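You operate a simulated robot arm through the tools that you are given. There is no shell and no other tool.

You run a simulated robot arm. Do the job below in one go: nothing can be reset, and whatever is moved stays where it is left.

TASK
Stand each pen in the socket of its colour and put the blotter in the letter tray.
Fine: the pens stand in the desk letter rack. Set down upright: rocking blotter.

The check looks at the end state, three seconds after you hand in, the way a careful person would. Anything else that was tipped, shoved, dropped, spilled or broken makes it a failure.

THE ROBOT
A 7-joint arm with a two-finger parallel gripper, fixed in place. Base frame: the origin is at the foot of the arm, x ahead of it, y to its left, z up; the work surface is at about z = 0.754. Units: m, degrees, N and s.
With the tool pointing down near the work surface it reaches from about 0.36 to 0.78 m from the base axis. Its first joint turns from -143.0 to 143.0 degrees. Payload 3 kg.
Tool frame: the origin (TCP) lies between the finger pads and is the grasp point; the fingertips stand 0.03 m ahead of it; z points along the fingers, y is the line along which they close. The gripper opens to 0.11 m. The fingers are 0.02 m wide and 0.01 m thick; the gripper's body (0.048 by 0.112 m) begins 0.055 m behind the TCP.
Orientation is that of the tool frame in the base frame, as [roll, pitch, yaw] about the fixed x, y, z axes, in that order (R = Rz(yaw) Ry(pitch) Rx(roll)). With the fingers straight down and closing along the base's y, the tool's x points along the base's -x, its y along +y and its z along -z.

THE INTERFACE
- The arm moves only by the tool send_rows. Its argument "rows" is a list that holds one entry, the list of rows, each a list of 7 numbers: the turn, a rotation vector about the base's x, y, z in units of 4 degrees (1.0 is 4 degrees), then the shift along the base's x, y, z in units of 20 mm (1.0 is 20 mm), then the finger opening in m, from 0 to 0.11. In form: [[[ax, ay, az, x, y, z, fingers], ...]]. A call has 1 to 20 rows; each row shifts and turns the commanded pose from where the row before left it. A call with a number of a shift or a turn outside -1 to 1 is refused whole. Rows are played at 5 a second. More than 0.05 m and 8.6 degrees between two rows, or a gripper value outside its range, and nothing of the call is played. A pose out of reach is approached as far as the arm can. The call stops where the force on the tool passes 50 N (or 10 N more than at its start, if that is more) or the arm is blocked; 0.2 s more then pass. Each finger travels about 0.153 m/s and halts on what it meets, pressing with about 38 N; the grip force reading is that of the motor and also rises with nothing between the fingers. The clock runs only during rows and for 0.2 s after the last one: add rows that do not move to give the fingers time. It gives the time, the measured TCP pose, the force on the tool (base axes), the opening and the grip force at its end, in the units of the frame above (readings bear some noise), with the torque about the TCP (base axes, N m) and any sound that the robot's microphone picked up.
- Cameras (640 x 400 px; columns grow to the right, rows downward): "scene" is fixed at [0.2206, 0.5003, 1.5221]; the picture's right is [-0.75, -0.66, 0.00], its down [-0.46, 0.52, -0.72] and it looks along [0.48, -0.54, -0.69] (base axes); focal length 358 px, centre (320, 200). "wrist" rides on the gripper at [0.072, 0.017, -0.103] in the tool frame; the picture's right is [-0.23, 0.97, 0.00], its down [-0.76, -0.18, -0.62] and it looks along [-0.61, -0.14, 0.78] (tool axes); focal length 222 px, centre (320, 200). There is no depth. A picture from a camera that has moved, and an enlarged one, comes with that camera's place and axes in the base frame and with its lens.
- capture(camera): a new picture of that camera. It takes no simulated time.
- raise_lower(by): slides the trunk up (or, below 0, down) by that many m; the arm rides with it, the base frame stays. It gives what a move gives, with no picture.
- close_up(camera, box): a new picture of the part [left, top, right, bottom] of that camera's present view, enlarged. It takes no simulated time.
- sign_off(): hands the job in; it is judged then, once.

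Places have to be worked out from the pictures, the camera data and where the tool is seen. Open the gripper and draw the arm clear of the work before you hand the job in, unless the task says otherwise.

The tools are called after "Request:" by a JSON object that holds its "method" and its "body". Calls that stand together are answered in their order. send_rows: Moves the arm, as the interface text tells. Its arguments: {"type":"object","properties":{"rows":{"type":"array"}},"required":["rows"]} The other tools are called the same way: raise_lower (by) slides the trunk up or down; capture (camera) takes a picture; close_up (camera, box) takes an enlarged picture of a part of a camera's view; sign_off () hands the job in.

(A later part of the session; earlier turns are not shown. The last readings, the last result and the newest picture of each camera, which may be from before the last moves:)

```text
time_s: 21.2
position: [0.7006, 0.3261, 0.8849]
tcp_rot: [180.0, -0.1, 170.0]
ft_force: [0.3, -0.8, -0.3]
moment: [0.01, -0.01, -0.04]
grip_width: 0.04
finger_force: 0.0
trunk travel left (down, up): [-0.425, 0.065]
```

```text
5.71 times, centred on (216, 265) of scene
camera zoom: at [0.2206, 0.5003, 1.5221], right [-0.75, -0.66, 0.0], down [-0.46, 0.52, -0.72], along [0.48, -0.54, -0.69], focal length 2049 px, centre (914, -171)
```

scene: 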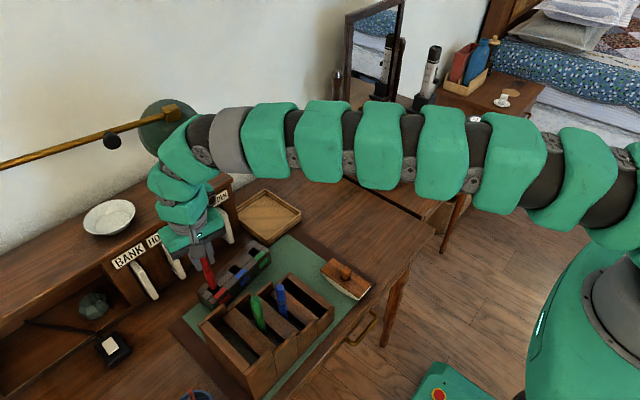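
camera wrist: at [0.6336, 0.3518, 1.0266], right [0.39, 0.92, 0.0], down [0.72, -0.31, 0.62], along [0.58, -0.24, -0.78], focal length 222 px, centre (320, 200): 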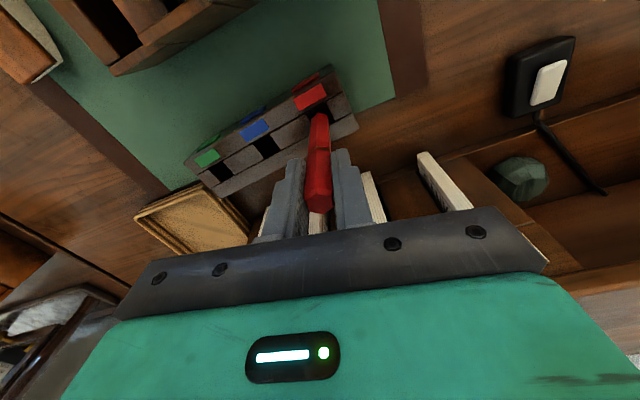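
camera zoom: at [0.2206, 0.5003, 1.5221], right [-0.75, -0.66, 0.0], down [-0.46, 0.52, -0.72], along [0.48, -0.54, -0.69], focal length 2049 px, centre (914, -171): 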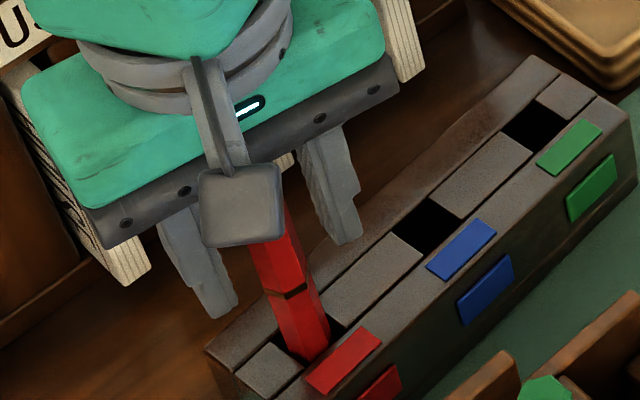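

The red pen stands free in its socket. I'll retreat straight up, restore the yaw, and travel above the blue pen.

Request:
{"method": "send_rows", "body": {"rows": [[[0, 0, 0, 0, 0, 0.6, 0.04], [0, 0, 0, 0, 0, 1, 0.04], [0, 0, 0, 0, 0, 1, 0.04], [0, 0, 0, 0, 0, 1, 0.04], [0, 0, 0, 0, 0, 1, 0.04], [0, 0, 0, 0, 0, 1, 0.045], [0, 0, 0.84, -0.9, 0, 0.5, 0.045], [0, 0, 0.83, -0.9, -0.4, 0, 0.045], [0, 0, 0.83, -0.9, -0.4, 0, 0.045], [0, 0, 0, -0.9, -0.4, 0, 0.045], [0, 0, 0, -0.9, -0.4, 0, 0.045], [0, 0, 0, -0.9, -0.4, 0, 0.045], [0, 0, 0, -0.9, -0.4, 0, 0.045], [0, 0, 0, -0.9, -0.4, 0, 0.045], [0, 0, 0, -0.9, -0.25, 0, 0.045], [0, 0, 0, 0, 0, 0, 0.045], [0, 0, 0, 0, 0, 0, 0.045]]]}}

Request:
{"method": "capture", "body": {"camera": "wrist"}}

Request:
{"method": "close_up", "body": {"camera": "wrist", "box": [240, 80, 400, 180]}}

Request:
{"method": "close_up", "body": {"camera": "scene", "box": [180, 210, 340, 310]}}

```text
time_s: 24.8
position: [0.5359, 0.2652, 1.0067]
tcp_rot: [-180.0, 0.0, 180.0]
ft_force: [-0.5, -0.1, -0.3]
moment: [0.01, 0.0, 0.0]
grip_width: 0.045
finger_force: 0.0
trunk travel left (down, up): [-0.425, 0.065]
```

```text
taken
camera wrist: at [0.4645, 0.2812, 1.1117], right [0.23, 0.97, 0.0], down [0.76, -0.18, 0.62], along [0.61, -0.14, -0.78], focal length 222 px, centre (320, 200)
```

wrist: 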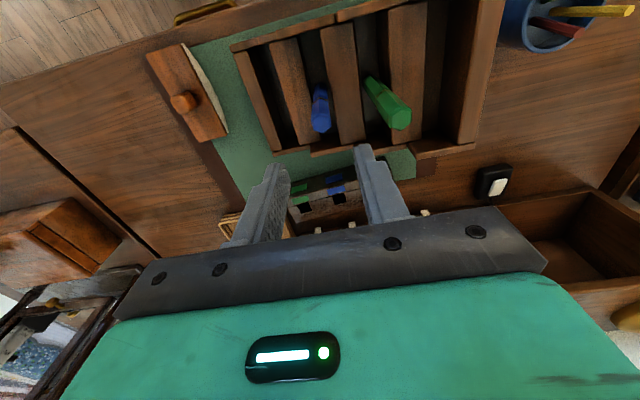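

```text
4.00 times, centred on (320, 130) of wrist
camera zoom: at [0.4645, 0.2812, 1.1117], right [0.23, 0.97, 0.0], down [0.76, -0.18, 0.62], along [0.61, -0.14, -0.78], focal length 888 px, centre (320, 480)
```

zoom: 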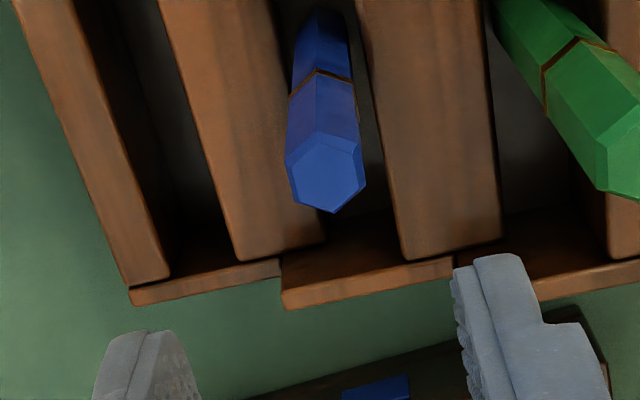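

```text
4.00 times, centred on (260, 260) of scene
camera zoom: at [0.2206, 0.5003, 1.5221], right [-0.75, -0.66, 0.0], down [-0.46, 0.52, -0.72], along [0.48, -0.54, -0.69], focal length 1434 px, centre (560, -40)
```

zoom: 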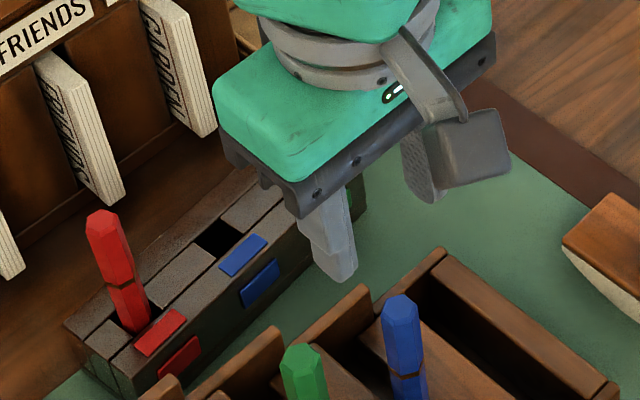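

Red stands well in its socket. The blue pen is ~1 mm off the TCP axis, so I'll correct slightly, descend to z ≈ 0.885 and close.

Request:
{"method": "send_rows", "body": {"rows": [[[0, 0, 0, -0.02, 0.05, -0.9, 0.045], [0, 0, 0, 0, 0, -1, 0.045], [0, 0, 0, 0, 0, -1, 0.045], [0, 0, 0, 0, 0, -1, 0.045], [0, 0, 0, 0, 0, -1, 0.045], [0, 0, 0, 0, 0, -0.7, 0.045], [0, 0, 0, 0, 0, -0.5, 0.045], [0, 0, 0, 0, 0, 0, 0.045]]]}}

Request:
{"method": "close_up", "body": {"camera": "wrist", "box": [220, 80, 420, 240]}}

Request:
{"method": "close_up", "body": {"camera": "scene", "box": [220, 220, 340, 310]}}

```text
time_s: 26.4
position: [0.5421, 0.2668, 0.8968]
tcp_rot: [179.4, 0.8, 179.8]
ft_force: [0.2, -0.8, 30.8]
moment: [1.7, 0.21, 0.04]
grip_width: 0.0448
finger_force: 0.1
trunk travel left (down, up): [-0.425, 0.065]
stopped in row 8: the force on the tool passed its limit at 60 N (the readings are from after the stop); the commanded pose is now the measured one
```

```text
2.50 times, centred on (320, 160) of wrist
camera zoom: at [0.4677, 0.283, 0.9986], right [0.23, 0.97, 0.01], down [0.75, -0.19, 0.63], along [0.62, -0.14, -0.77], focal length 555 px, centre (320, 300)
```

zoom: 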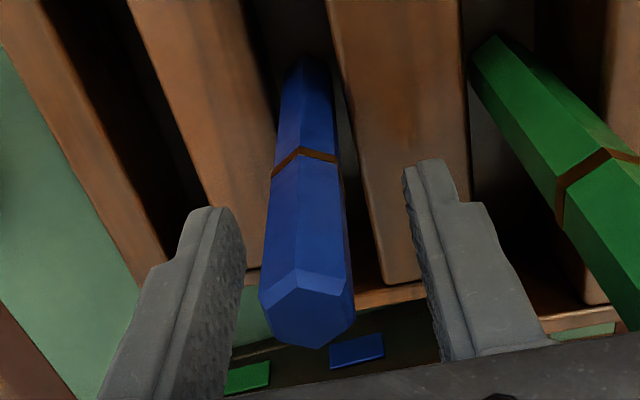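

```text
4.44 times, centred on (280, 265) of scene
camera zoom: at [0.2206, 0.5003, 1.5221], right [-0.75, -0.66, 0.0], down [-0.46, 0.52, -0.72], along [0.48, -0.54, -0.69], focal length 1594 px, centre (498, -89)
```

zoom: 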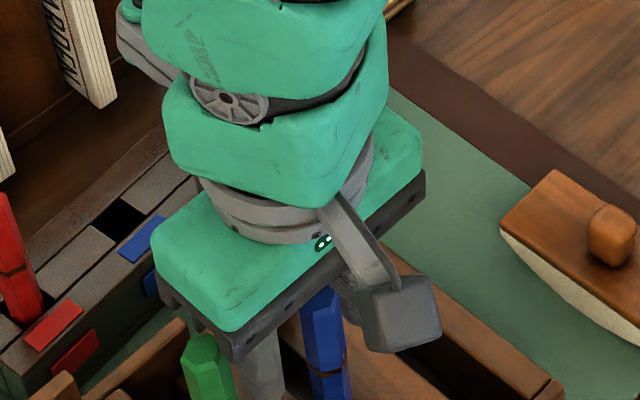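

I overlooked that the gripper body comes down onto the taller green pen. I'll back straight up and check that nothing was disturbed; then I'll take green first so blue is unobstructed.

Request:
{"method": "send_rows", "body": {"rows": [[[0, 0, 0, 0, 0, 0.3, 0.045], [0, 0, 0, 0, 0, 0.7, 0.045], [0, 0, 0, 0, 0, 1, 0.045], [0, 0, 0, 0, 0, 1, 0.045], [0, 0, 0, 0, 0, 1, 0.045], [0, 0, 0, 0, 0, 1, 0.045], [0, 0, 0, 0, 0, 0, 0.045], [0, 0, 0, 0, 0, 0, 0.045]]]}}

Request:
{"method": "close_up", "body": {"camera": "wrist", "box": [200, 20, 480, 195]}}

Request:
{"method": "close_up", "body": {"camera": "scene", "box": [180, 240, 340, 340]}}

```text
time_s: 28.2
position: [0.5391, 0.2694, 0.9922]
tcp_rot: [179.5, 0.6, 179.8]
ft_force: [-0.2, 0.2, 0.7]
moment: [0.02, 0.0, 0.01]
grip_width: 0.0452
finger_force: 0.0
trunk travel left (down, up): [-0.425, 0.065]
```

```text
2.29 times, centred on (340, 108) of wrist
camera zoom: at [0.4656, 0.2842, 1.0962], right [0.23, 0.97, 0.01], down [0.76, -0.18, 0.63], along [0.61, -0.14, -0.78], focal length 508 px, centre (274, 411)
```

zoom: 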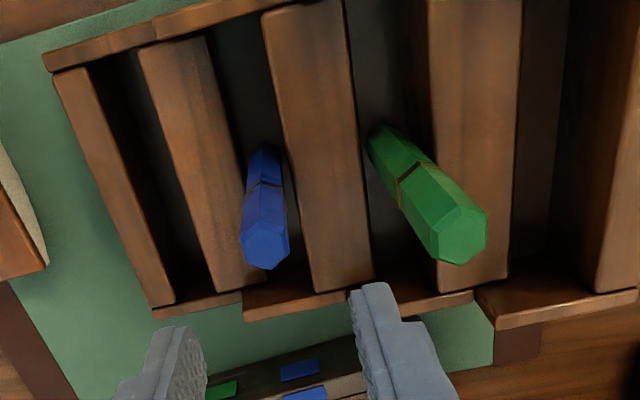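

```text
4.00 times, centred on (260, 290) of scene
camera zoom: at [0.2206, 0.5003, 1.5221], right [-0.75, -0.66, 0.0], down [-0.46, 0.52, -0.72], along [0.48, -0.54, -0.69], focal length 1434 px, centre (560, -160)
```

zoom: 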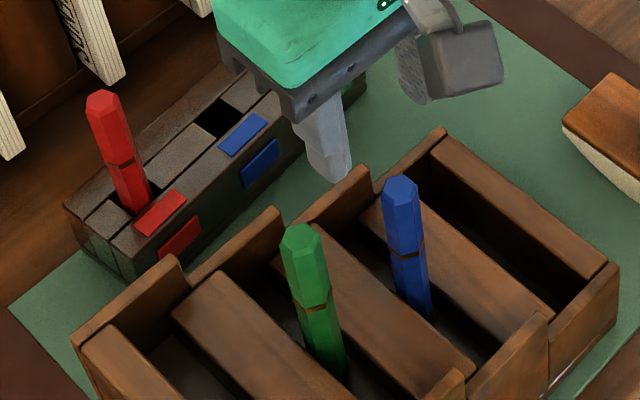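

The green and blue pens, the rack and the block are all exactly where they were. I'll level the tool, which is tilted ~0.7°, and move above the green pen.

Request:
{"method": "send_rows", "body": {"rows": [[[-0.125, 0.15, 0.05, 0, 0, 1, 0.045], [0, 0, 0, -0.2, 0.9, 0.3, 0.045], [0, 0, 0, -0.2, 0.9, 0, 0.045], [0, 0, 0, -0.05, 0.9, 0, 0.045], [0, 0, 0, 0, 0.08, 0, 0.045], [0, 0, 0, 0, 0, 0, 0.045], [0, 0, 0, 0, 0, 0, 0.045]]]}}

Request:
{"method": "close_up", "body": {"camera": "wrist", "box": [240, 80, 400, 180]}}

Request:
{"method": "close_up", "body": {"camera": "scene", "box": [180, 210, 340, 310]}}

```text
time_s: 29.8
position: [0.5304, 0.3226, 1.017]
tcp_rot: [-179.8, -0.1, -180.0]
ft_force: [0.6, 0.4, -0.6]
moment: [0.01, 0.01, -0.01]
grip_width: 0.0452
finger_force: 0.0
trunk travel left (down, up): [-0.425, 0.065]
```

```text
4.00 times, centred on (320, 130) of wrist
camera zoom: at [0.4587, 0.3398, 1.1219], right [0.23, 0.97, 0.0], down [0.76, -0.18, 0.62], along [0.61, -0.14, -0.78], focal length 888 px, centre (320, 480)
```

zoom: 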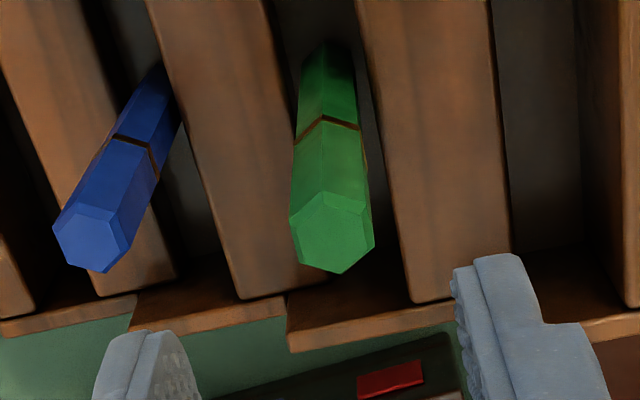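

```text
4.00 times, centred on (260, 260) of scene
camera zoom: at [0.2206, 0.5003, 1.5221], right [-0.75, -0.66, 0.0], down [-0.46, 0.52, -0.72], along [0.48, -0.54, -0.69], focal length 1434 px, centre (560, -40)
```

zoom: 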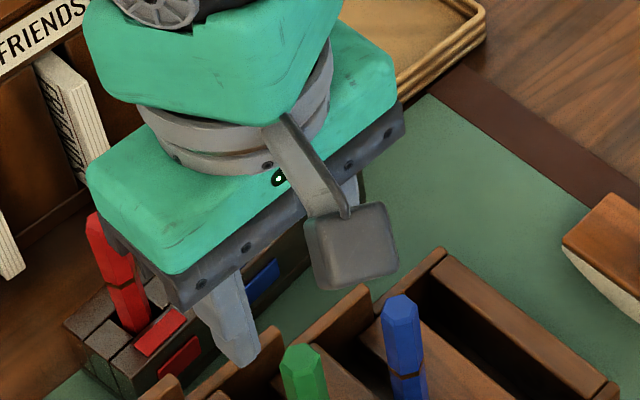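

The green pen is about 2.8 mm to +y of the TCP axis. I'll correct, descend to z ≈ 0.915, where the body stays above the blue pen's top, and grip.

Request:
{"method": "send_rows", "body": {"rows": [[[0, 0, 0, 0.02, 0.14, -0.6, 0.045], [0, 0, 0, 0, 0, -1, 0.045], [0, 0, 0, 0, 0, -1, 0.045], [0, 0, 0, 0, 0, -1, 0.045], [0, 0, 0, 0, 0, -0.9, 0.045], [0, 0, 0, 0, 0, -0.6, 0.045], [0, 0, 0, 0, 0, 0, 0.045]]]}}

Request:
{"method": "close_up", "body": {"camera": "wrist", "box": [220, 80, 420, 240]}}

```text
time_s: 31.4
position: [0.5326, 0.3232, 0.917]
tcp_rot: [-179.7, -0.1, -179.8]
ft_force: [-0.2, -0.2, 0.0]
moment: [0.01, 0.04, -0.03]
grip_width: 0.045
finger_force: 0.1
trunk travel left (down, up): [-0.425, 0.065]
```

```text
2.50 times, centred on (320, 160) of wrist
camera zoom: at [0.4592, 0.3414, 1.021], right [0.23, 0.97, 0.0], down [0.76, -0.18, 0.62], along [0.61, -0.14, -0.78], focal length 555 px, centre (320, 300)
```

zoom: 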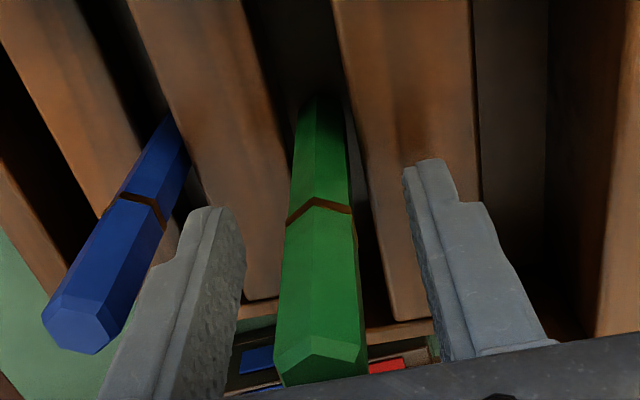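

The pen sits between the pads and blue is clear of the right finger. Closing on green, then lifting slightly to test.

Request:
{"method": "send_rows", "body": {"rows": [[[0, 0, 0, 0, 0, 0, 0.03], [0, 0, 0, 0, 0, 0, 0.02], [0, 0, 0, 0, 0, 0, 0.01], [0, 0, 0, 0, 0, 0, 0.0], [0, 0, 0, 0, 0, 0, 0.0], [0, 0, 0, 0, 0, 0.5, 0.0], [0, 0, 0, 0, 0, 1, 0.0], [0, 0, 0, 0, 0, 1, 0.0], [0, 0, 0, 0, 0, 1, 0.0], [0, 0, 0, 0, 0, 1, 0.0], [0, 0, 0, 0, 0, 1, 0.0], [0, 0, 0, 0, 0, 0.8, 0.0], [0, 0, 0, 0, 0, 0, 0.0]]]}}

Request:
{"method": "capture", "body": {"camera": "wrist"}}

Request:
{"method": "close_up", "body": {"camera": "scene", "box": [180, 190, 340, 310]}}

```text
time_s: 34.2
position: [0.533, 0.3257, 1.0424]
tcp_rot: [-179.8, -0.1, -180.0]
ft_force: [-0.4, -0.3, -0.3]
moment: [-0.02, 0.0, 0.01]
grip_width: 0.0168
finger_force: 37.5
trunk travel left (down, up): [-0.425, 0.065]
```

```text
taken
camera wrist: at [0.4605, 0.3414, 1.1466], right [0.23, 0.97, 0.0], down [0.76, -0.18, 0.62], along [0.61, -0.14, -0.78], focal length 222 px, centre (320, 200)
```

wrist: 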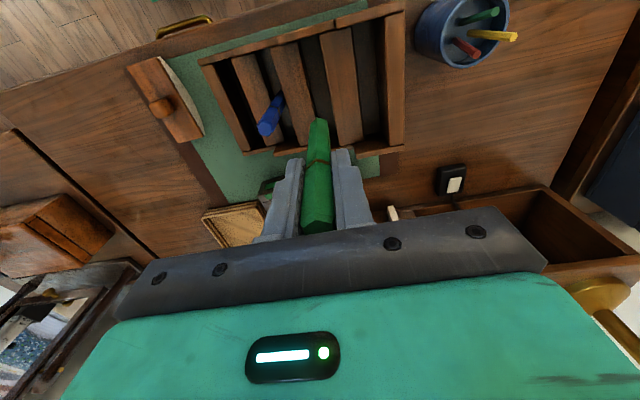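

```text
3.33 times, centred on (260, 250) of scene
camera zoom: at [0.2206, 0.5003, 1.5221], right [-0.75, -0.66, 0.0], down [-0.46, 0.52, -0.72], along [0.48, -0.54, -0.69], focal length 1195 px, centre (520, 33)
```

zoom: 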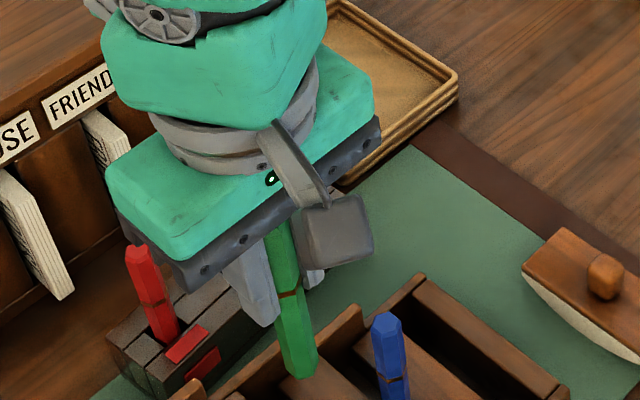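

Green is held; its bottom is roughly 0.095 m below the TCP. From the red socket and the block pitch, I estimate the green hole at (0.7127,0.1996), and I'll carry the pen above it, clear of the other pens.

Request:
{"method": "send_rows", "body": {"rows": [[[0, 0, 0, 0.5, -0.2, 0, 0.0], [0, 0, 0, 0.9, -0.6, 0, 0.0], [0, 0, 0, 0.9, -0.6, 0, 0.0], [0, 0, 0, 0.9, -0.6, 0, 0.0], [0, 0, 0, 0.9, -0.65, 0, 0.0], [0, 0, 0, 0.9, -0.65, 0, 0.0], [0, 0, 0, 0.9, -0.65, 0, 0.0], [0, 0, 0, 0.9, -0.65, 0, 0.0], [0, 0, 0, 0.9, -0.65, 0, 0.0], [0, 0, 0, 0.85, -0.65, 0, 0.0], [0, 0, 0, 0.4, -0.4, 0, 0.0], [0, 0, 0, 0, 0, 0, 0.0], [0, 0, 0, 0, 0, 0, 0.0]]]}}

Request:
{"method": "close_up", "body": {"camera": "wrist", "box": [280, 85, 360, 135]}}

Request:
{"method": "close_up", "body": {"camera": "scene", "box": [200, 220, 280, 270]}}

Request:
{"method": "capture", "body": {"camera": "scene"}}

```text
time_s: 37.0
position: [0.7112, 0.2, 1.0416]
tcp_rot: [-179.8, 0.0, -180.0]
ft_force: [-0.2, -0.3, -0.7]
moment: [-0.01, 0.02, 0.01]
grip_width: 0.0171
finger_force: 38.3
trunk travel left (down, up): [-0.425, 0.065]
```

```text
8.00 times, centred on (320, 110) of wrist
camera zoom: at [0.6388, 0.2165, 1.1457], right [0.23, 0.97, 0.0], down [0.76, -0.18, 0.62], along [0.61, -0.14, -0.78], focal length 1777 px, centre (320, 920)
```

zoom: 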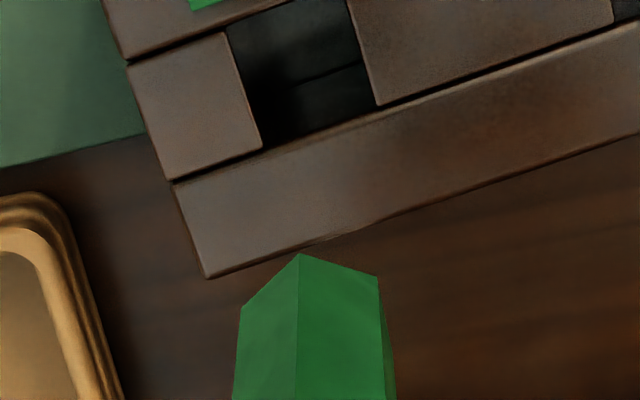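

```text
8.00 times, centred on (240, 245) of scene
camera zoom: at [0.2206, 0.5003, 1.5221], right [-0.75, -0.66, 0.0], down [-0.46, 0.52, -0.72], along [0.48, -0.54, -0.69], focal length 2868 px, centre (960, -160)
```

zoom: 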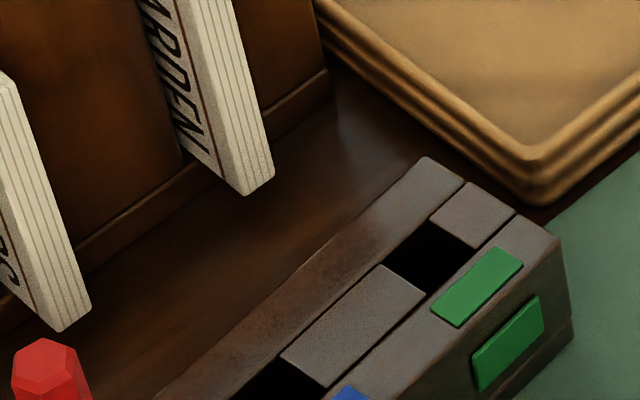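

```text
taken
```

scene: 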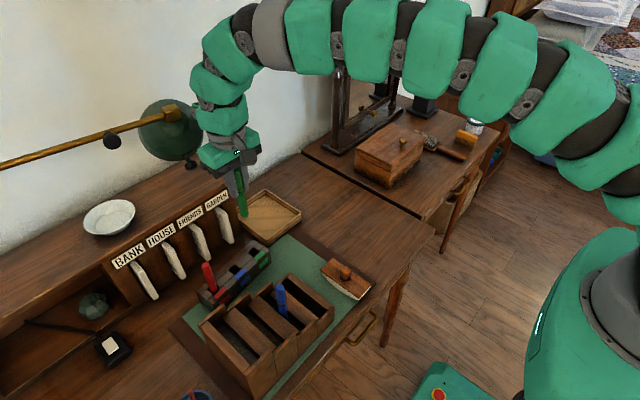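

The pen is over the green socket region. I'll measure its bottom in a scene close-up to know how far to lower.

Request:
{"method": "close_up", "body": {"camera": "scene", "box": [200, 180, 296, 240]}}

```text
6.67 times, centred on (248, 210) of scene
camera zoom: at [0.2206, 0.5003, 1.5221], right [-0.75, -0.66, 0.0], down [-0.46, 0.52, -0.72], along [0.48, -0.54, -0.69], focal length 2390 px, centre (800, 133)
```

zoom: 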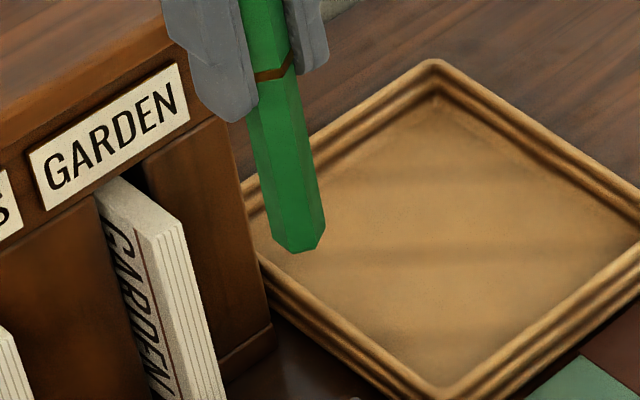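

The pen bottom is about 0.095 m below the TCP. I'll lower to about 15 mm above the block with a small correction toward the hole at (0.713,0.197).

Request:
{"method": "send_rows", "body": {"rows": [[[0.05, 0, 0, 0.06, -0.1, -0.75, 0.0], [0, 0, 0, 0, 0, -1, 0.0], [0, 0, 0, 0, 0, -1, 0.0], [0, 0, 0, 0, 0, -1, 0.0], [0, 0, 0, 0, 0, -1, 0.0], [0, 0, 0, 0, 0, -0.7, 0.0], [0, 0, 0, 0, 0, -0.3, 0.0], [0, 0, 0, 0, 0, 0, 0.0], [0, 0, 0, 0, 0, 0, 0.0]]]}}

Request:
{"method": "close_up", "body": {"camera": "wrist", "box": [288, 95, 352, 135]}}

Request:
{"method": "close_up", "body": {"camera": "scene", "box": [220, 235, 284, 275]}}

```text
time_s: 39.0
position: [0.7117, 0.1958, 0.929]
tcp_rot: [-180.0, 0.0, -179.9]
ft_force: [-0.2, 0.9, 0.0]
moment: [0.0, 0.01, 0.03]
grip_width: 0.0173
finger_force: 38.4
trunk travel left (down, up): [-0.425, 0.065]
```

```text
10.00 times, centred on (320, 115) of wrist
camera zoom: at [0.6402, 0.2131, 1.0321], right [0.23, 0.97, 0.0], down [0.76, -0.18, 0.62], along [0.61, -0.14, -0.78], focal length 2221 px, centre (320, 1050)
```

zoom: 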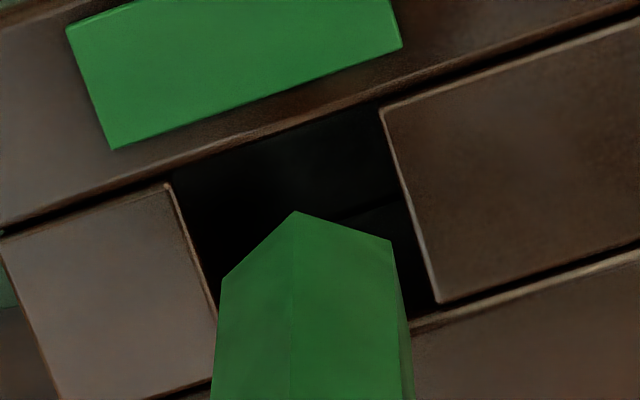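

```text
10.00 times, centred on (252, 255) of scene
camera zoom: at [0.2206, 0.5003, 1.5221], right [-0.75, -0.66, 0.0], down [-0.46, 0.52, -0.72], along [0.48, -0.54, -0.69], focal length 3585 px, centre (1000, -350)
```

zoom: 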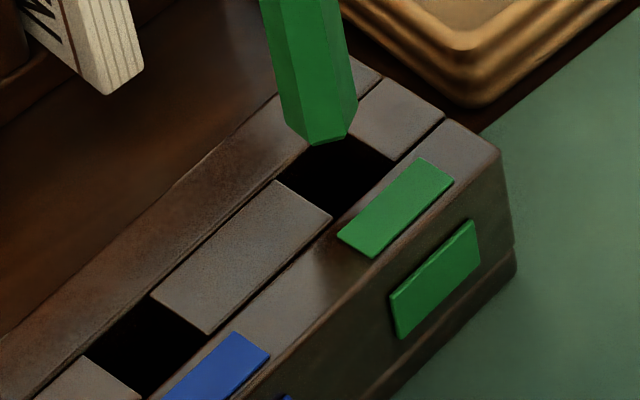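

The pen is close above the hole. I estimate corrections of +1 mm in x and −1.6 mm in y with a gap of ~20 mm. I'll apply them, lower 12 mm and re-measure.

Request:
{"method": "send_rows", "body": {"rows": [[[0, 0, 0, 0.05, -0.08, -0.3, 0.0], [0, 0, 0, 0, 0, -0.3, 0.0], [0, 0, 0, 0, 0, 0, 0.0], [0, 0, 0, 0, 0, 0, 0.0]]]}}

Request:
{"method": "close_up", "body": {"camera": "wrist", "box": [288, 95, 352, 135]}}

Request:
{"method": "close_up", "body": {"camera": "scene", "box": [220, 235, 284, 275]}}

```text
time_s: 40.0
position: [0.714, 0.1963, 0.9148]
tcp_rot: [179.9, -0.2, 180.0]
ft_force: [-0.1, 0.6, -0.9]
moment: [0.02, 0.0, 0.02]
grip_width: 0.0172
finger_force: 38.0
trunk travel left (down, up): [-0.425, 0.065]
```

```text
10.00 times, centred on (320, 115) of wrist
camera zoom: at [0.6415, 0.2119, 1.0193], right [0.23, 0.97, 0.0], down [0.76, -0.18, 0.62], along [0.61, -0.14, -0.78], focal length 2221 px, centre (320, 1050)
```

zoom: 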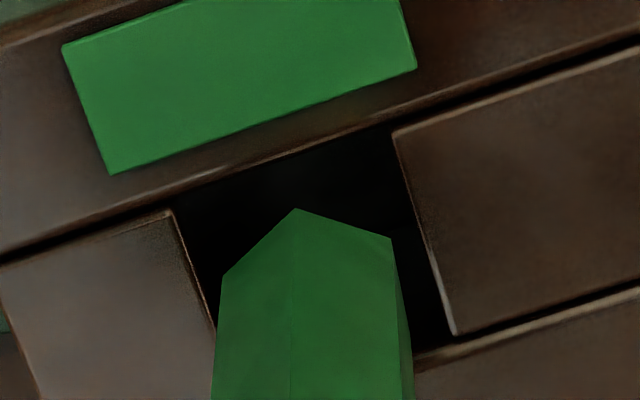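

```text
10.00 times, centred on (252, 255) of scene
camera zoom: at [0.2206, 0.5003, 1.5221], right [-0.75, -0.66, 0.0], down [-0.46, 0.52, -0.72], along [0.48, -0.54, -0.69], focal length 3585 px, centre (1000, -350)
```

zoom: 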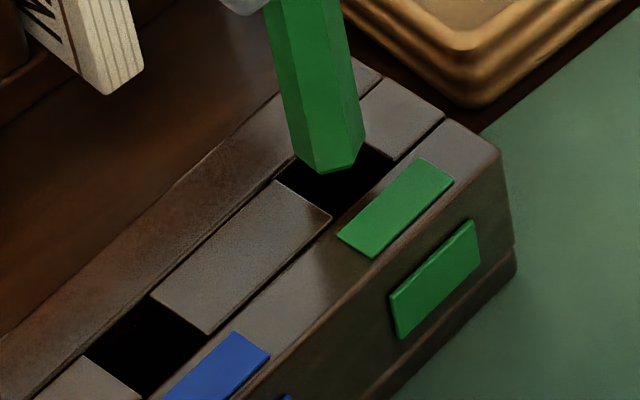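

Both views now agree within about 1 mm of centre, so I'll make a tiny correction and lower 6 mm more.

Request:
{"method": "send_rows", "body": {"rows": [[[0, 0, 0, 0.015, -0.03, -0.15, 0.0], [0, 0, 0, 0, 0, -0.15, 0.0], [0, 0, 0, 0, 0, 0, 0.0], [0, 0, 0, 0, 0, 0, 0.0]]]}}

Request:
{"method": "close_up", "body": {"camera": "wrist", "box": [288, 95, 352, 135]}}

Request:
{"method": "close_up", "body": {"camera": "scene", "box": [220, 235, 284, 275]}}

```text
time_s: 41.0
position: [0.7137, 0.1954, 0.9083]
tcp_rot: [180.0, -0.1, -180.0]
ft_force: [0.5, 0.7, -0.2]
moment: [-0.02, 0.01, -0.02]
grip_width: 0.0172
finger_force: 37.5
trunk travel left (down, up): [-0.425, 0.065]
```

```text
10.00 times, centred on (320, 115) of wrist
camera zoom: at [0.6411, 0.2113, 1.0128], right [0.23, 0.97, 0.0], down [0.76, -0.18, 0.62], along [0.61, -0.14, -0.78], focal length 2221 px, centre (320, 1050)
```

zoom: 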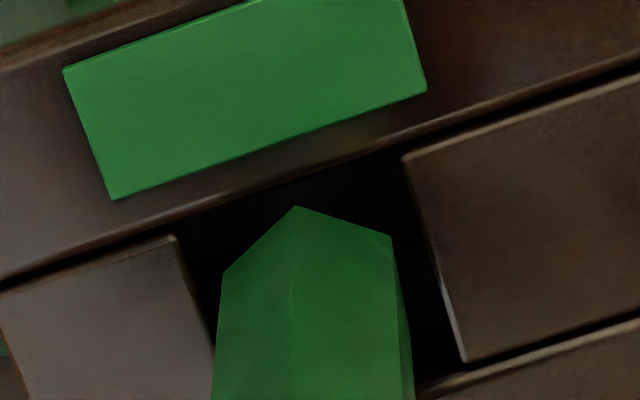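

```text
10.00 times, centred on (252, 255) of scene
camera zoom: at [0.2206, 0.5003, 1.5221], right [-0.75, -0.66, 0.0], down [-0.46, 0.52, -0.72], along [0.48, -0.54, -0.69], focal length 3585 px, centre (1000, -350)
```

zoom: 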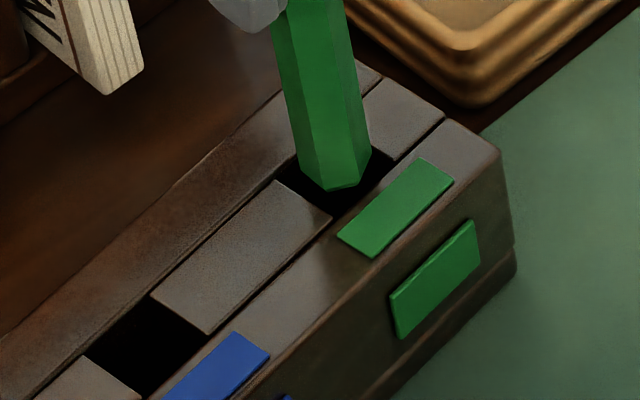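

Offsets are below about 1 mm in both views. I'll lower gently another 6 mm and check the force.

Request:
{"method": "send_rows", "body": {"rows": [[[0, 0, 0, 0.02, 0.02, -0.1, 0.0], [0, 0, 0, 0, 0, -0.1, 0.0], [0, 0, 0, 0, 0, -0.1, 0.0], [0, 0, 0, 0, 0, 0, 0.0]]]}}

Request:
{"method": "close_up", "body": {"camera": "wrist", "box": [288, 95, 352, 135]}}

Request:
{"method": "close_up", "body": {"camera": "scene", "box": [220, 235, 284, 275]}}

```text
time_s: 42.0
position: [0.7142, 0.197, 0.9022]
tcp_rot: [180.0, -0.1, -179.9]
ft_force: [0.0, 1.3, 0.5]
moment: [0.01, 0.03, 0.0]
grip_width: 0.017
finger_force: 38.2
trunk travel left (down, up): [-0.425, 0.065]
```

```text
10.00 times, centred on (320, 115) of wrist
camera zoom: at [0.6415, 0.2125, 1.007], right [0.23, 0.97, 0.0], down [0.76, -0.18, 0.62], along [0.61, -0.14, -0.78], focal length 2221 px, centre (320, 1050)
```

zoom: 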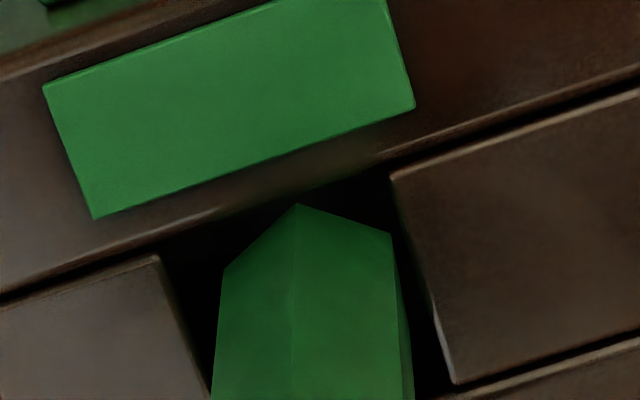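

```text
10.00 times, centred on (252, 255) of scene
camera zoom: at [0.2206, 0.5003, 1.5221], right [-0.75, -0.66, 0.0], down [-0.46, 0.52, -0.72], along [0.48, -0.54, -0.69], focal length 3585 px, centre (1000, -350)
```

zoom: 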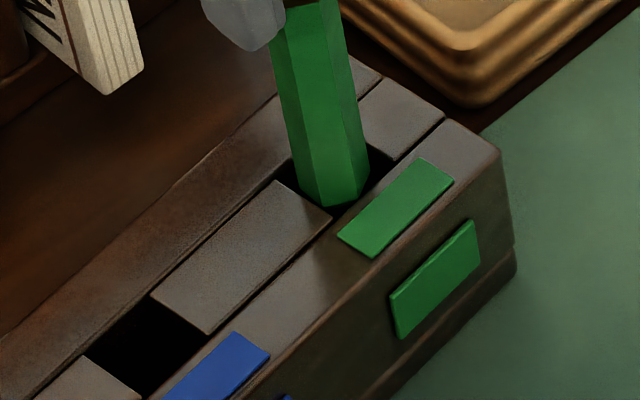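

No contact yet; the wrist view shows the pen slightly toward +y in the hole. I'll shift −1.2 mm in y and +1 mm in x, then lower 6 mm.

Request:
{"method": "send_rows", "body": {"rows": [[[0, 0, 0, 0.05, -0.06, 0, 0.0], [0, 0, 0, 0, 0, -0.1, 0.0], [0, 0, 0, 0, 0, -0.1, 0.0], [0, 0, 0, 0, 0, -0.1, 0.0], [0, 0, 0, 0, 0, 0, 0.0]]]}}

Request:
{"method": "close_up", "body": {"camera": "wrist", "box": [288, 95, 352, 135]}}

Request:
{"method": "close_up", "body": {"camera": "scene", "box": [220, 235, 284, 275]}}

```text
time_s: 43.2
position: [0.7144, 0.1946, 0.8972]
tcp_rot: [179.9, 0.0, 180.0]
ft_force: [0.1, 0.6, 0.1]
moment: [0.03, -0.01, -0.03]
grip_width: 0.017
finger_force: 38.2
trunk travel left (down, up): [-0.425, 0.065]
```

```text
10.00 times, centred on (320, 115) of wrist
camera zoom: at [0.6427, 0.2111, 1.0011], right [0.23, 0.97, 0.0], down [0.76, -0.18, 0.62], along [0.61, -0.14, -0.78], focal length 2221 px, centre (320, 1050)
```

zoom: 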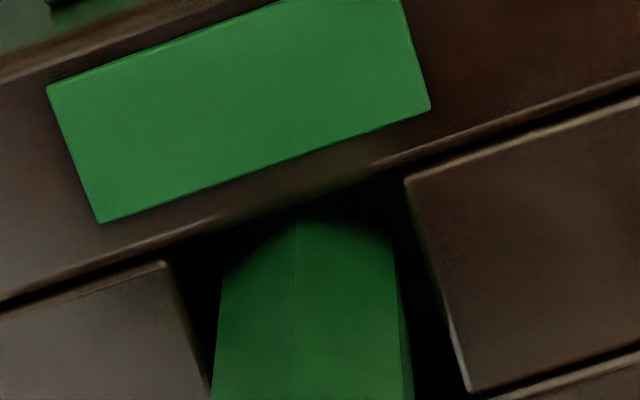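

```text
10.00 times, centred on (252, 255) of scene
camera zoom: at [0.2206, 0.5003, 1.5221], right [-0.75, -0.66, 0.0], down [-0.46, 0.52, -0.72], along [0.48, -0.54, -0.69], focal length 3585 px, centre (1000, -350)
```

zoom: 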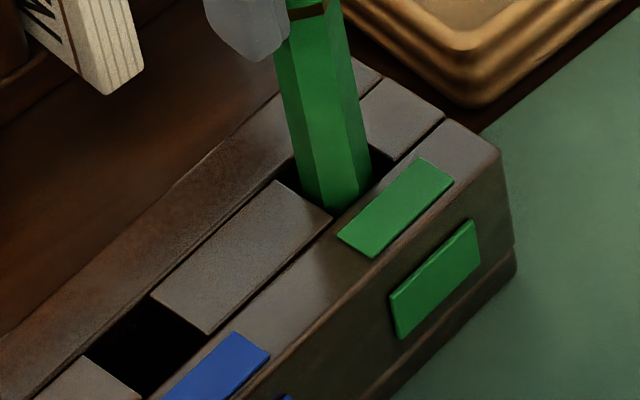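

The tip is in the hole with no force. I'll continue down toward the hole floor, expected at TCP ≈ 0.878.

Request:
{"method": "send_rows", "body": {"rows": [[[0, 0, 0, 0, 0, -0.15, 0.0], [0, 0, 0, 0, 0, -0.15, 0.0], [0, 0, 0, 0, 0, -0.15, 0.0], [0, 0, 0, 0, 0, -0.15, 0.0], [0, 0, 0, 0, 0, -0.1, 0.0], [0, 0, 0, 0, 0, 0, 0.0]]]}}

Request:
{"method": "close_up", "body": {"camera": "wrist", "box": [270, 90, 366, 150]}}

Request:
{"method": "close_up", "body": {"camera": "scene", "box": [200, 215, 296, 275]}}

```text
time_s: 44.6
position: [0.716, 0.1946, 0.8829]
tcp_rot: [-180.0, 0.0, -179.9]
ft_force: [-0.3, -0.7, 0.0]
moment: [0.02, -0.01, 0.02]
grip_width: 0.017
finger_force: 38.0
trunk travel left (down, up): [-0.425, 0.065]
```

```text
6.67 times, centred on (318, 120) of wrist
camera zoom: at [0.643, 0.2112, 0.9875], right [0.23, 0.97, 0.0], down [0.76, -0.18, 0.62], along [0.61, -0.14, -0.78], focal length 1481 px, centre (333, 733)
```

zoom: 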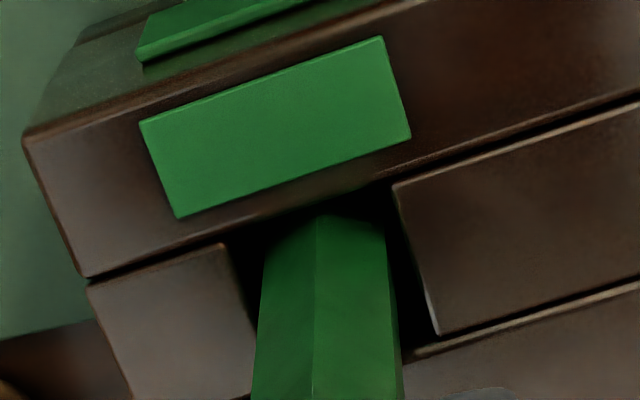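

```text
6.67 times, centred on (248, 245) of scene
camera zoom: at [0.2206, 0.5003, 1.5221], right [-0.75, -0.66, 0.0], down [-0.46, 0.52, -0.72], along [0.48, -0.54, -0.69], focal length 2390 px, centre (800, -100)
```

zoom: 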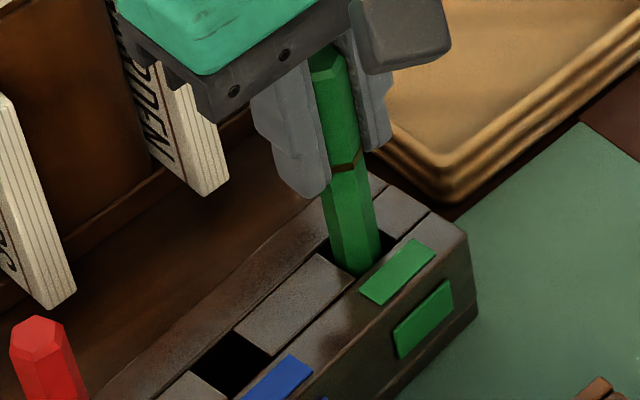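

Still free; I'll continue with smaller steps until it touches the floor.

Request:
{"method": "send_rows", "body": {"rows": [[[0, 0, 0, 0, 0, -0.1, 0.0], [0, 0, 0, 0, 0, -0.1, 0.0], [0, 0, 0, 0, 0, -0.1, 0.0], [0, 0, 0, 0, 0, 0, 0.0]]]}}

```text
time_s: 45.6
position: [0.7152, 0.1944, 0.8786]
tcp_rot: [-180.0, -0.1, -179.9]
ft_force: [0.0, 0.0, -0.9]
moment: [0.02, -0.02, 0.0]
grip_width: 0.0169
finger_force: 38.3
trunk travel left (down, up): [-0.425, 0.065]
```

No contact yet at z 0.8786; a few more millimetres.

Request:
{"method": "send_rows", "body": {"rows": [[[0, 0, 0, 0, 0, -0.1, 0.0], [0, 0, 0, 0, 0, -0.1, 0.0], [0, 0, 0, 0, 0, -0.1, 0.0], [0, 0, 0, 0, 0, 0, 0.0]]]}}

Request:
{"method": "close_up", "body": {"camera": "scene", "box": [200, 215, 296, 275]}}

```text
time_s: 46.6
position: [0.7151, 0.1943, 0.8711]
tcp_rot: [-179.9, -0.1, -179.9]
ft_force: [0.1, -0.5, 2.6]
moment: [-0.19, -0.01, -0.02]
grip_width: 0.017
finger_force: 37.6
trunk travel left (down, up): [-0.425, 0.065]
```

```text
6.67 times, centred on (248, 245) of scene
camera zoom: at [0.2206, 0.5003, 1.5221], right [-0.75, -0.66, 0.0], down [-0.46, 0.52, -0.72], along [0.48, -0.54, -0.69], focal length 2390 px, centre (800, -100)
```

zoom: 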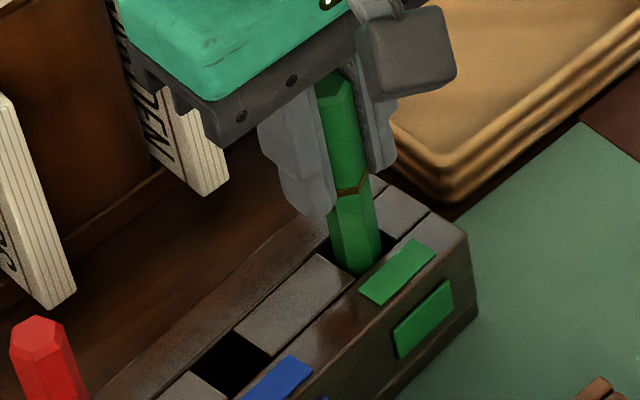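

A slight contact signal (2.6 N). I'll press 2 mm further to see clearly whether it is the hole floor.

Request:
{"method": "send_rows", "body": {"rows": [[[0, 0, 0, 0, 0, -0.05, 0.0], [0, 0, 0, 0, 0, -0.05, 0.0], [0, 0, 0, 0, 0, 0, 0.0]]]}}

Request:
{"method": "close_up", "body": {"camera": "wrist", "box": [220, 80, 420, 240]}}

```text
time_s: 47.4
position: [0.7152, 0.1942, 0.8709]
tcp_rot: [179.9, 0.0, -180.0]
ft_force: [0.0, 0.2, 15.7]
moment: [0.34, 0.11, 0.0]
grip_width: 0.0172
finger_force: 38.2
trunk travel left (down, up): [-0.425, 0.065]
```

```text
2.50 times, centred on (320, 160) of wrist
camera zoom: at [0.6426, 0.2107, 0.9743], right [0.23, 0.97, 0.0], down [0.76, -0.18, 0.62], along [0.61, -0.14, -0.78], focal length 555 px, centre (320, 300)
```

zoom: 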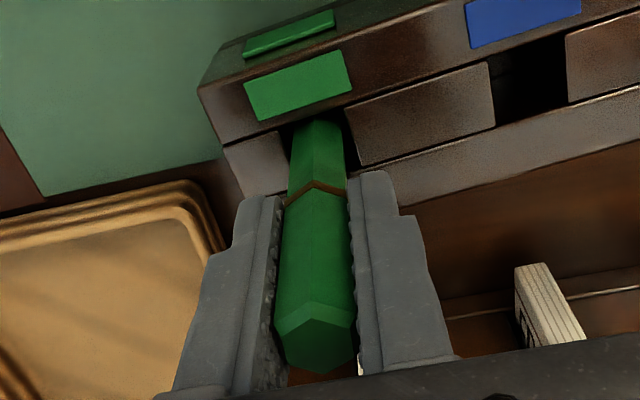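

15.7 N upward: the pen is on the hole floor. I'll relieve slightly, open, then check.

Request:
{"method": "send_rows", "body": {"rows": [[[0, 0, 0, 0, 0, 0.07, 0.0], [0, 0, 0, 0, 0, 0, 0.0], [0, 0, 0, 0, 0, 0, 0.019], [0, 0, 0, 0, 0, 0, 0.024], [0, 0, 0, 0, 0, 0, 0.032], [0, 0, 0, 0, 0, 0, 0.04], [0, 0, 0, 0, 0, 0, 0.04]]]}}

Request:
{"method": "close_up", "body": {"camera": "wrist", "box": [220, 80, 420, 240]}}

Request:
{"method": "close_up", "body": {"camera": "scene", "box": [200, 215, 296, 275]}}

```text
time_s: 49.0
position: [0.7165, 0.1947, 0.8697]
tcp_rot: [179.9, -0.1, -179.9]
ft_force: [0.2, 1.7, 0.1]
moment: [-0.01, 0.01, 0.02]
grip_width: 0.0403
finger_force: 0.0
trunk travel left (down, up): [-0.425, 0.065]
```

```text
2.50 times, centred on (320, 160) of wrist
camera zoom: at [0.6433, 0.2103, 0.9743], right [0.23, 0.97, 0.0], down [0.76, -0.18, 0.62], along [0.61, -0.14, -0.78], focal length 555 px, centre (320, 300)
```

zoom: 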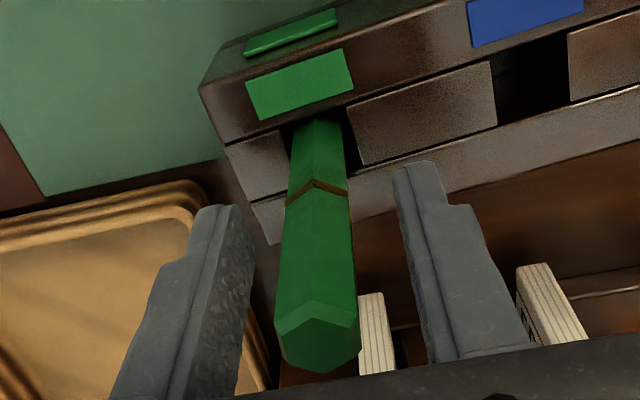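

```text
6.67 times, centred on (248, 245) of scene
camera zoom: at [0.2206, 0.5003, 1.5221], right [-0.75, -0.66, 0.0], down [-0.46, 0.52, -0.72], along [0.48, -0.54, -0.69], focal length 2390 px, centre (800, -100)
```

zoom: 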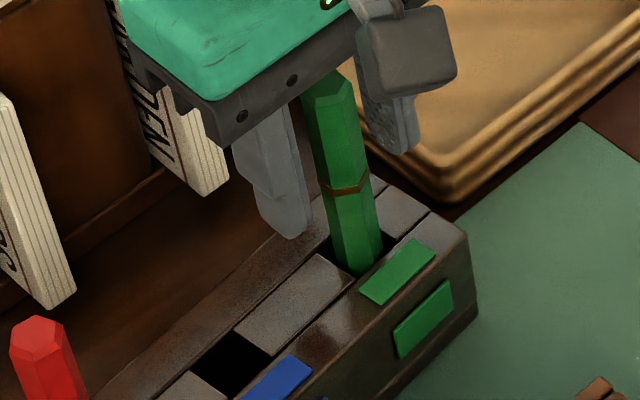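

Green stands in its socket. I'll retreat upward and move over the blue pen.

Request:
{"method": "send_rows", "body": {"rows": [[[0, 0, 0, 0, 0, 0.6, 0.04], [0, 0, 0, 0, 0, 1, 0.04], [0, 0, 0, 0, 0, 1, 0.04], [0, 0, 0, 0, 0, 1, 0.04], [0, 0, 0, 0, 0, 1, 0.04], [0, 0, 0, 0, 0, 1, 0.04], [0, 0, 0, -0.9, 0.35, 0.9, 0.045], [0, 0, 0, -0.9, 0.35, 0, 0.045], [0, 0, 0, -0.9, 0.35, 0, 0.045], [0, 0, 0, -0.9, 0.35, 0, 0.045], [0, 0, 0, -0.9, 0.35, 0, 0.045], [0, 0, 0, -0.9, 0.35, 0, 0.045], [0, 0, 0, -0.9, 0.35, 0, 0.045], [0, 0, 0, -0.9, 0.35, 0, 0.045], [0, 0, 0, -0.9, 0.4, 0, 0.045], [0, 0, 0, -0.9, 0.35, 0, 0.045], [0, 0, 0, 0, 0, 0, 0.045], [0, 0, 0, 0, 0, 0, 0.045]]]}}

Request:
{"method": "close_up", "body": {"camera": "wrist", "box": [240, 80, 400, 180]}}

Request:
{"method": "close_up", "body": {"camera": "scene", "box": [180, 210, 340, 310]}}

```text
time_s: 52.8
position: [0.5341, 0.265, 0.9999]
tcp_rot: [180.0, -0.1, -179.9]
ft_force: [-0.1, -0.1, -0.4]
moment: [0.02, 0.04, 0.03]
grip_width: 0.0454
finger_force: 0.1
trunk travel left (down, up): [-0.425, 0.065]
```

```text
4.00 times, centred on (320, 130) of wrist
camera zoom: at [0.4617, 0.2814, 1.1039], right [0.23, 0.97, 0.0], down [0.76, -0.18, 0.62], along [0.61, -0.14, -0.78], focal length 888 px, centre (320, 480)
```

zoom: 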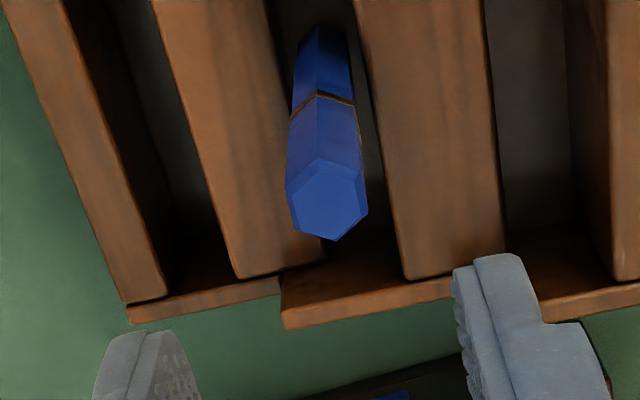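

```text
4.00 times, centred on (260, 260) of scene
camera zoom: at [0.2206, 0.5003, 1.5221], right [-0.75, -0.66, 0.0], down [-0.46, 0.52, -0.72], along [0.48, -0.54, -0.69], focal length 1434 px, centre (560, -40)
```

zoom: 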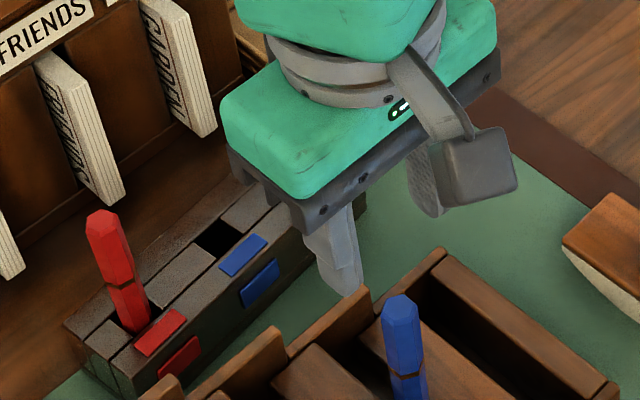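

The blue pen is on axis within ~1 mm and nothing tall is beside it now. I'll descend to z ≈ 0.885 and look.

Request:
{"method": "send_rows", "body": {"rows": [[[0, 0, 0, 0.02, 0.04, -0.75, 0.045], [0, 0, 0, 0, 0, -1, 0.045], [0, 0, 0, 0, 0, -1, 0.045], [0, 0, 0, 0, 0, -1, 0.045], [0, 0, 0, 0, 0, -1, 0.045], [0, 0, 0, 0, 0, -0.7, 0.045], [0, 0, 0, 0, 0, -0.3, 0.045], [0, 0, 0, 0, 0, 0, 0.045]]]}}

Request:
{"method": "close_up", "body": {"camera": "wrist", "box": [220, 80, 420, 240]}}

```text
time_s: 54.6
position: [0.5354, 0.2666, 0.8869]
tcp_rot: [-179.9, 0.0, 180.0]
ft_force: [0.5, -1.1, -0.2]
moment: [-0.02, 0.0, 0.02]
grip_width: 0.0447
finger_force: 0.0
trunk travel left (down, up): [-0.425, 0.065]
```

```text
2.50 times, centred on (320, 160) of wrist
camera zoom: at [0.4625, 0.2831, 0.9895], right [0.23, 0.97, 0.0], down [0.76, -0.18, 0.62], along [0.61, -0.14, -0.78], focal length 555 px, centre (320, 300)
```

zoom: 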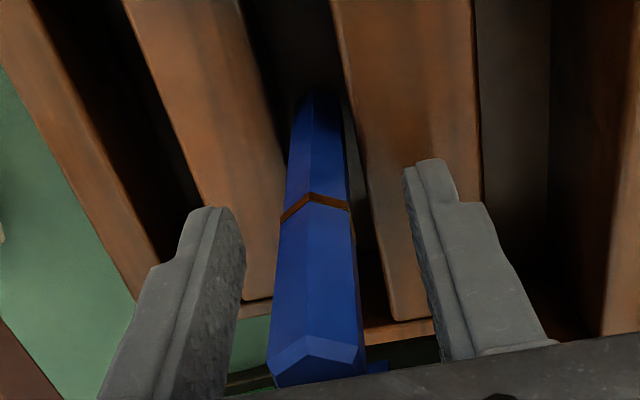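

The blue pen is centred between the pads. I'll close and lift it 0.12 m.

Request:
{"method": "send_rows", "body": {"rows": [[[0, 0, 0, 0, 0, 0, 0.03], [0, 0, 0, 0, 0, 0, 0.02], [0, 0, 0, 0, 0, 0, 0.01], [0, 0, 0, 0, 0, 0, 0.0], [0, 0, 0, 0, 0, 0, 0.0], [0, 0, 0, 0, 0, 0.5, 0.0], [0, 0, 0, 0, 0, 1, 0.0], [0, 0, 0, 0, 0, 1, 0.0], [0, 0, 0, 0, 0, 1, 0.0], [0, 0, 0, 0, 0, 1, 0.0], [0, 0, 0, 0, 0, 1, 0.0], [0, 0, 0, 0, 0, 1, 0.0], [0, 0, 0, 0, 0, 0.7, 0.0], [0, 0, 0, 0, 0, 0, 0.0]]]}}

Request:
{"method": "capture", "body": {"camera": "wrist"}}

Request:
{"method": "close_up", "body": {"camera": "scene", "box": [180, 190, 340, 290]}}

```text
time_s: 57.6
position: [0.5361, 0.2668, 1.0297]
tcp_rot: [-180.0, -0.1, 180.0]
ft_force: [0.5, -0.3, 1.0]
moment: [-0.01, 0.0, -0.02]
grip_width: 0.0171
finger_force: 38.1
trunk travel left (down, up): [-0.425, 0.065]
```

```text
taken
camera wrist: at [0.4626, 0.2826, 1.1334], right [0.23, 0.97, 0.0], down [0.76, -0.18, 0.62], along [0.61, -0.14, -0.78], focal length 222 px, centre (320, 200)
```

wrist: 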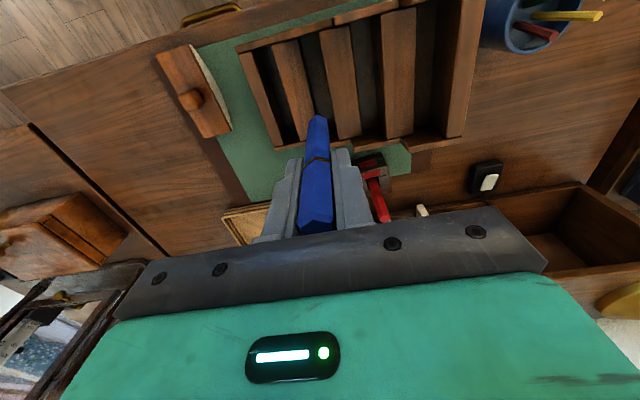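

```text
4.00 times, centred on (260, 240) of scene
camera zoom: at [0.2206, 0.5003, 1.5221], right [-0.75, -0.66, 0.0], down [-0.46, 0.52, -0.72], along [0.48, -0.54, -0.69], focal length 1434 px, centre (560, 40)
```

zoom: 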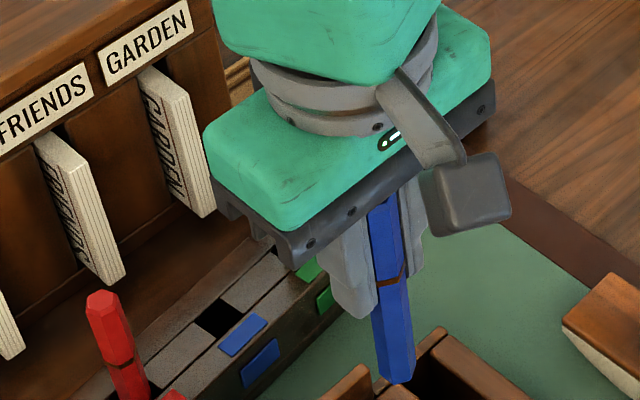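

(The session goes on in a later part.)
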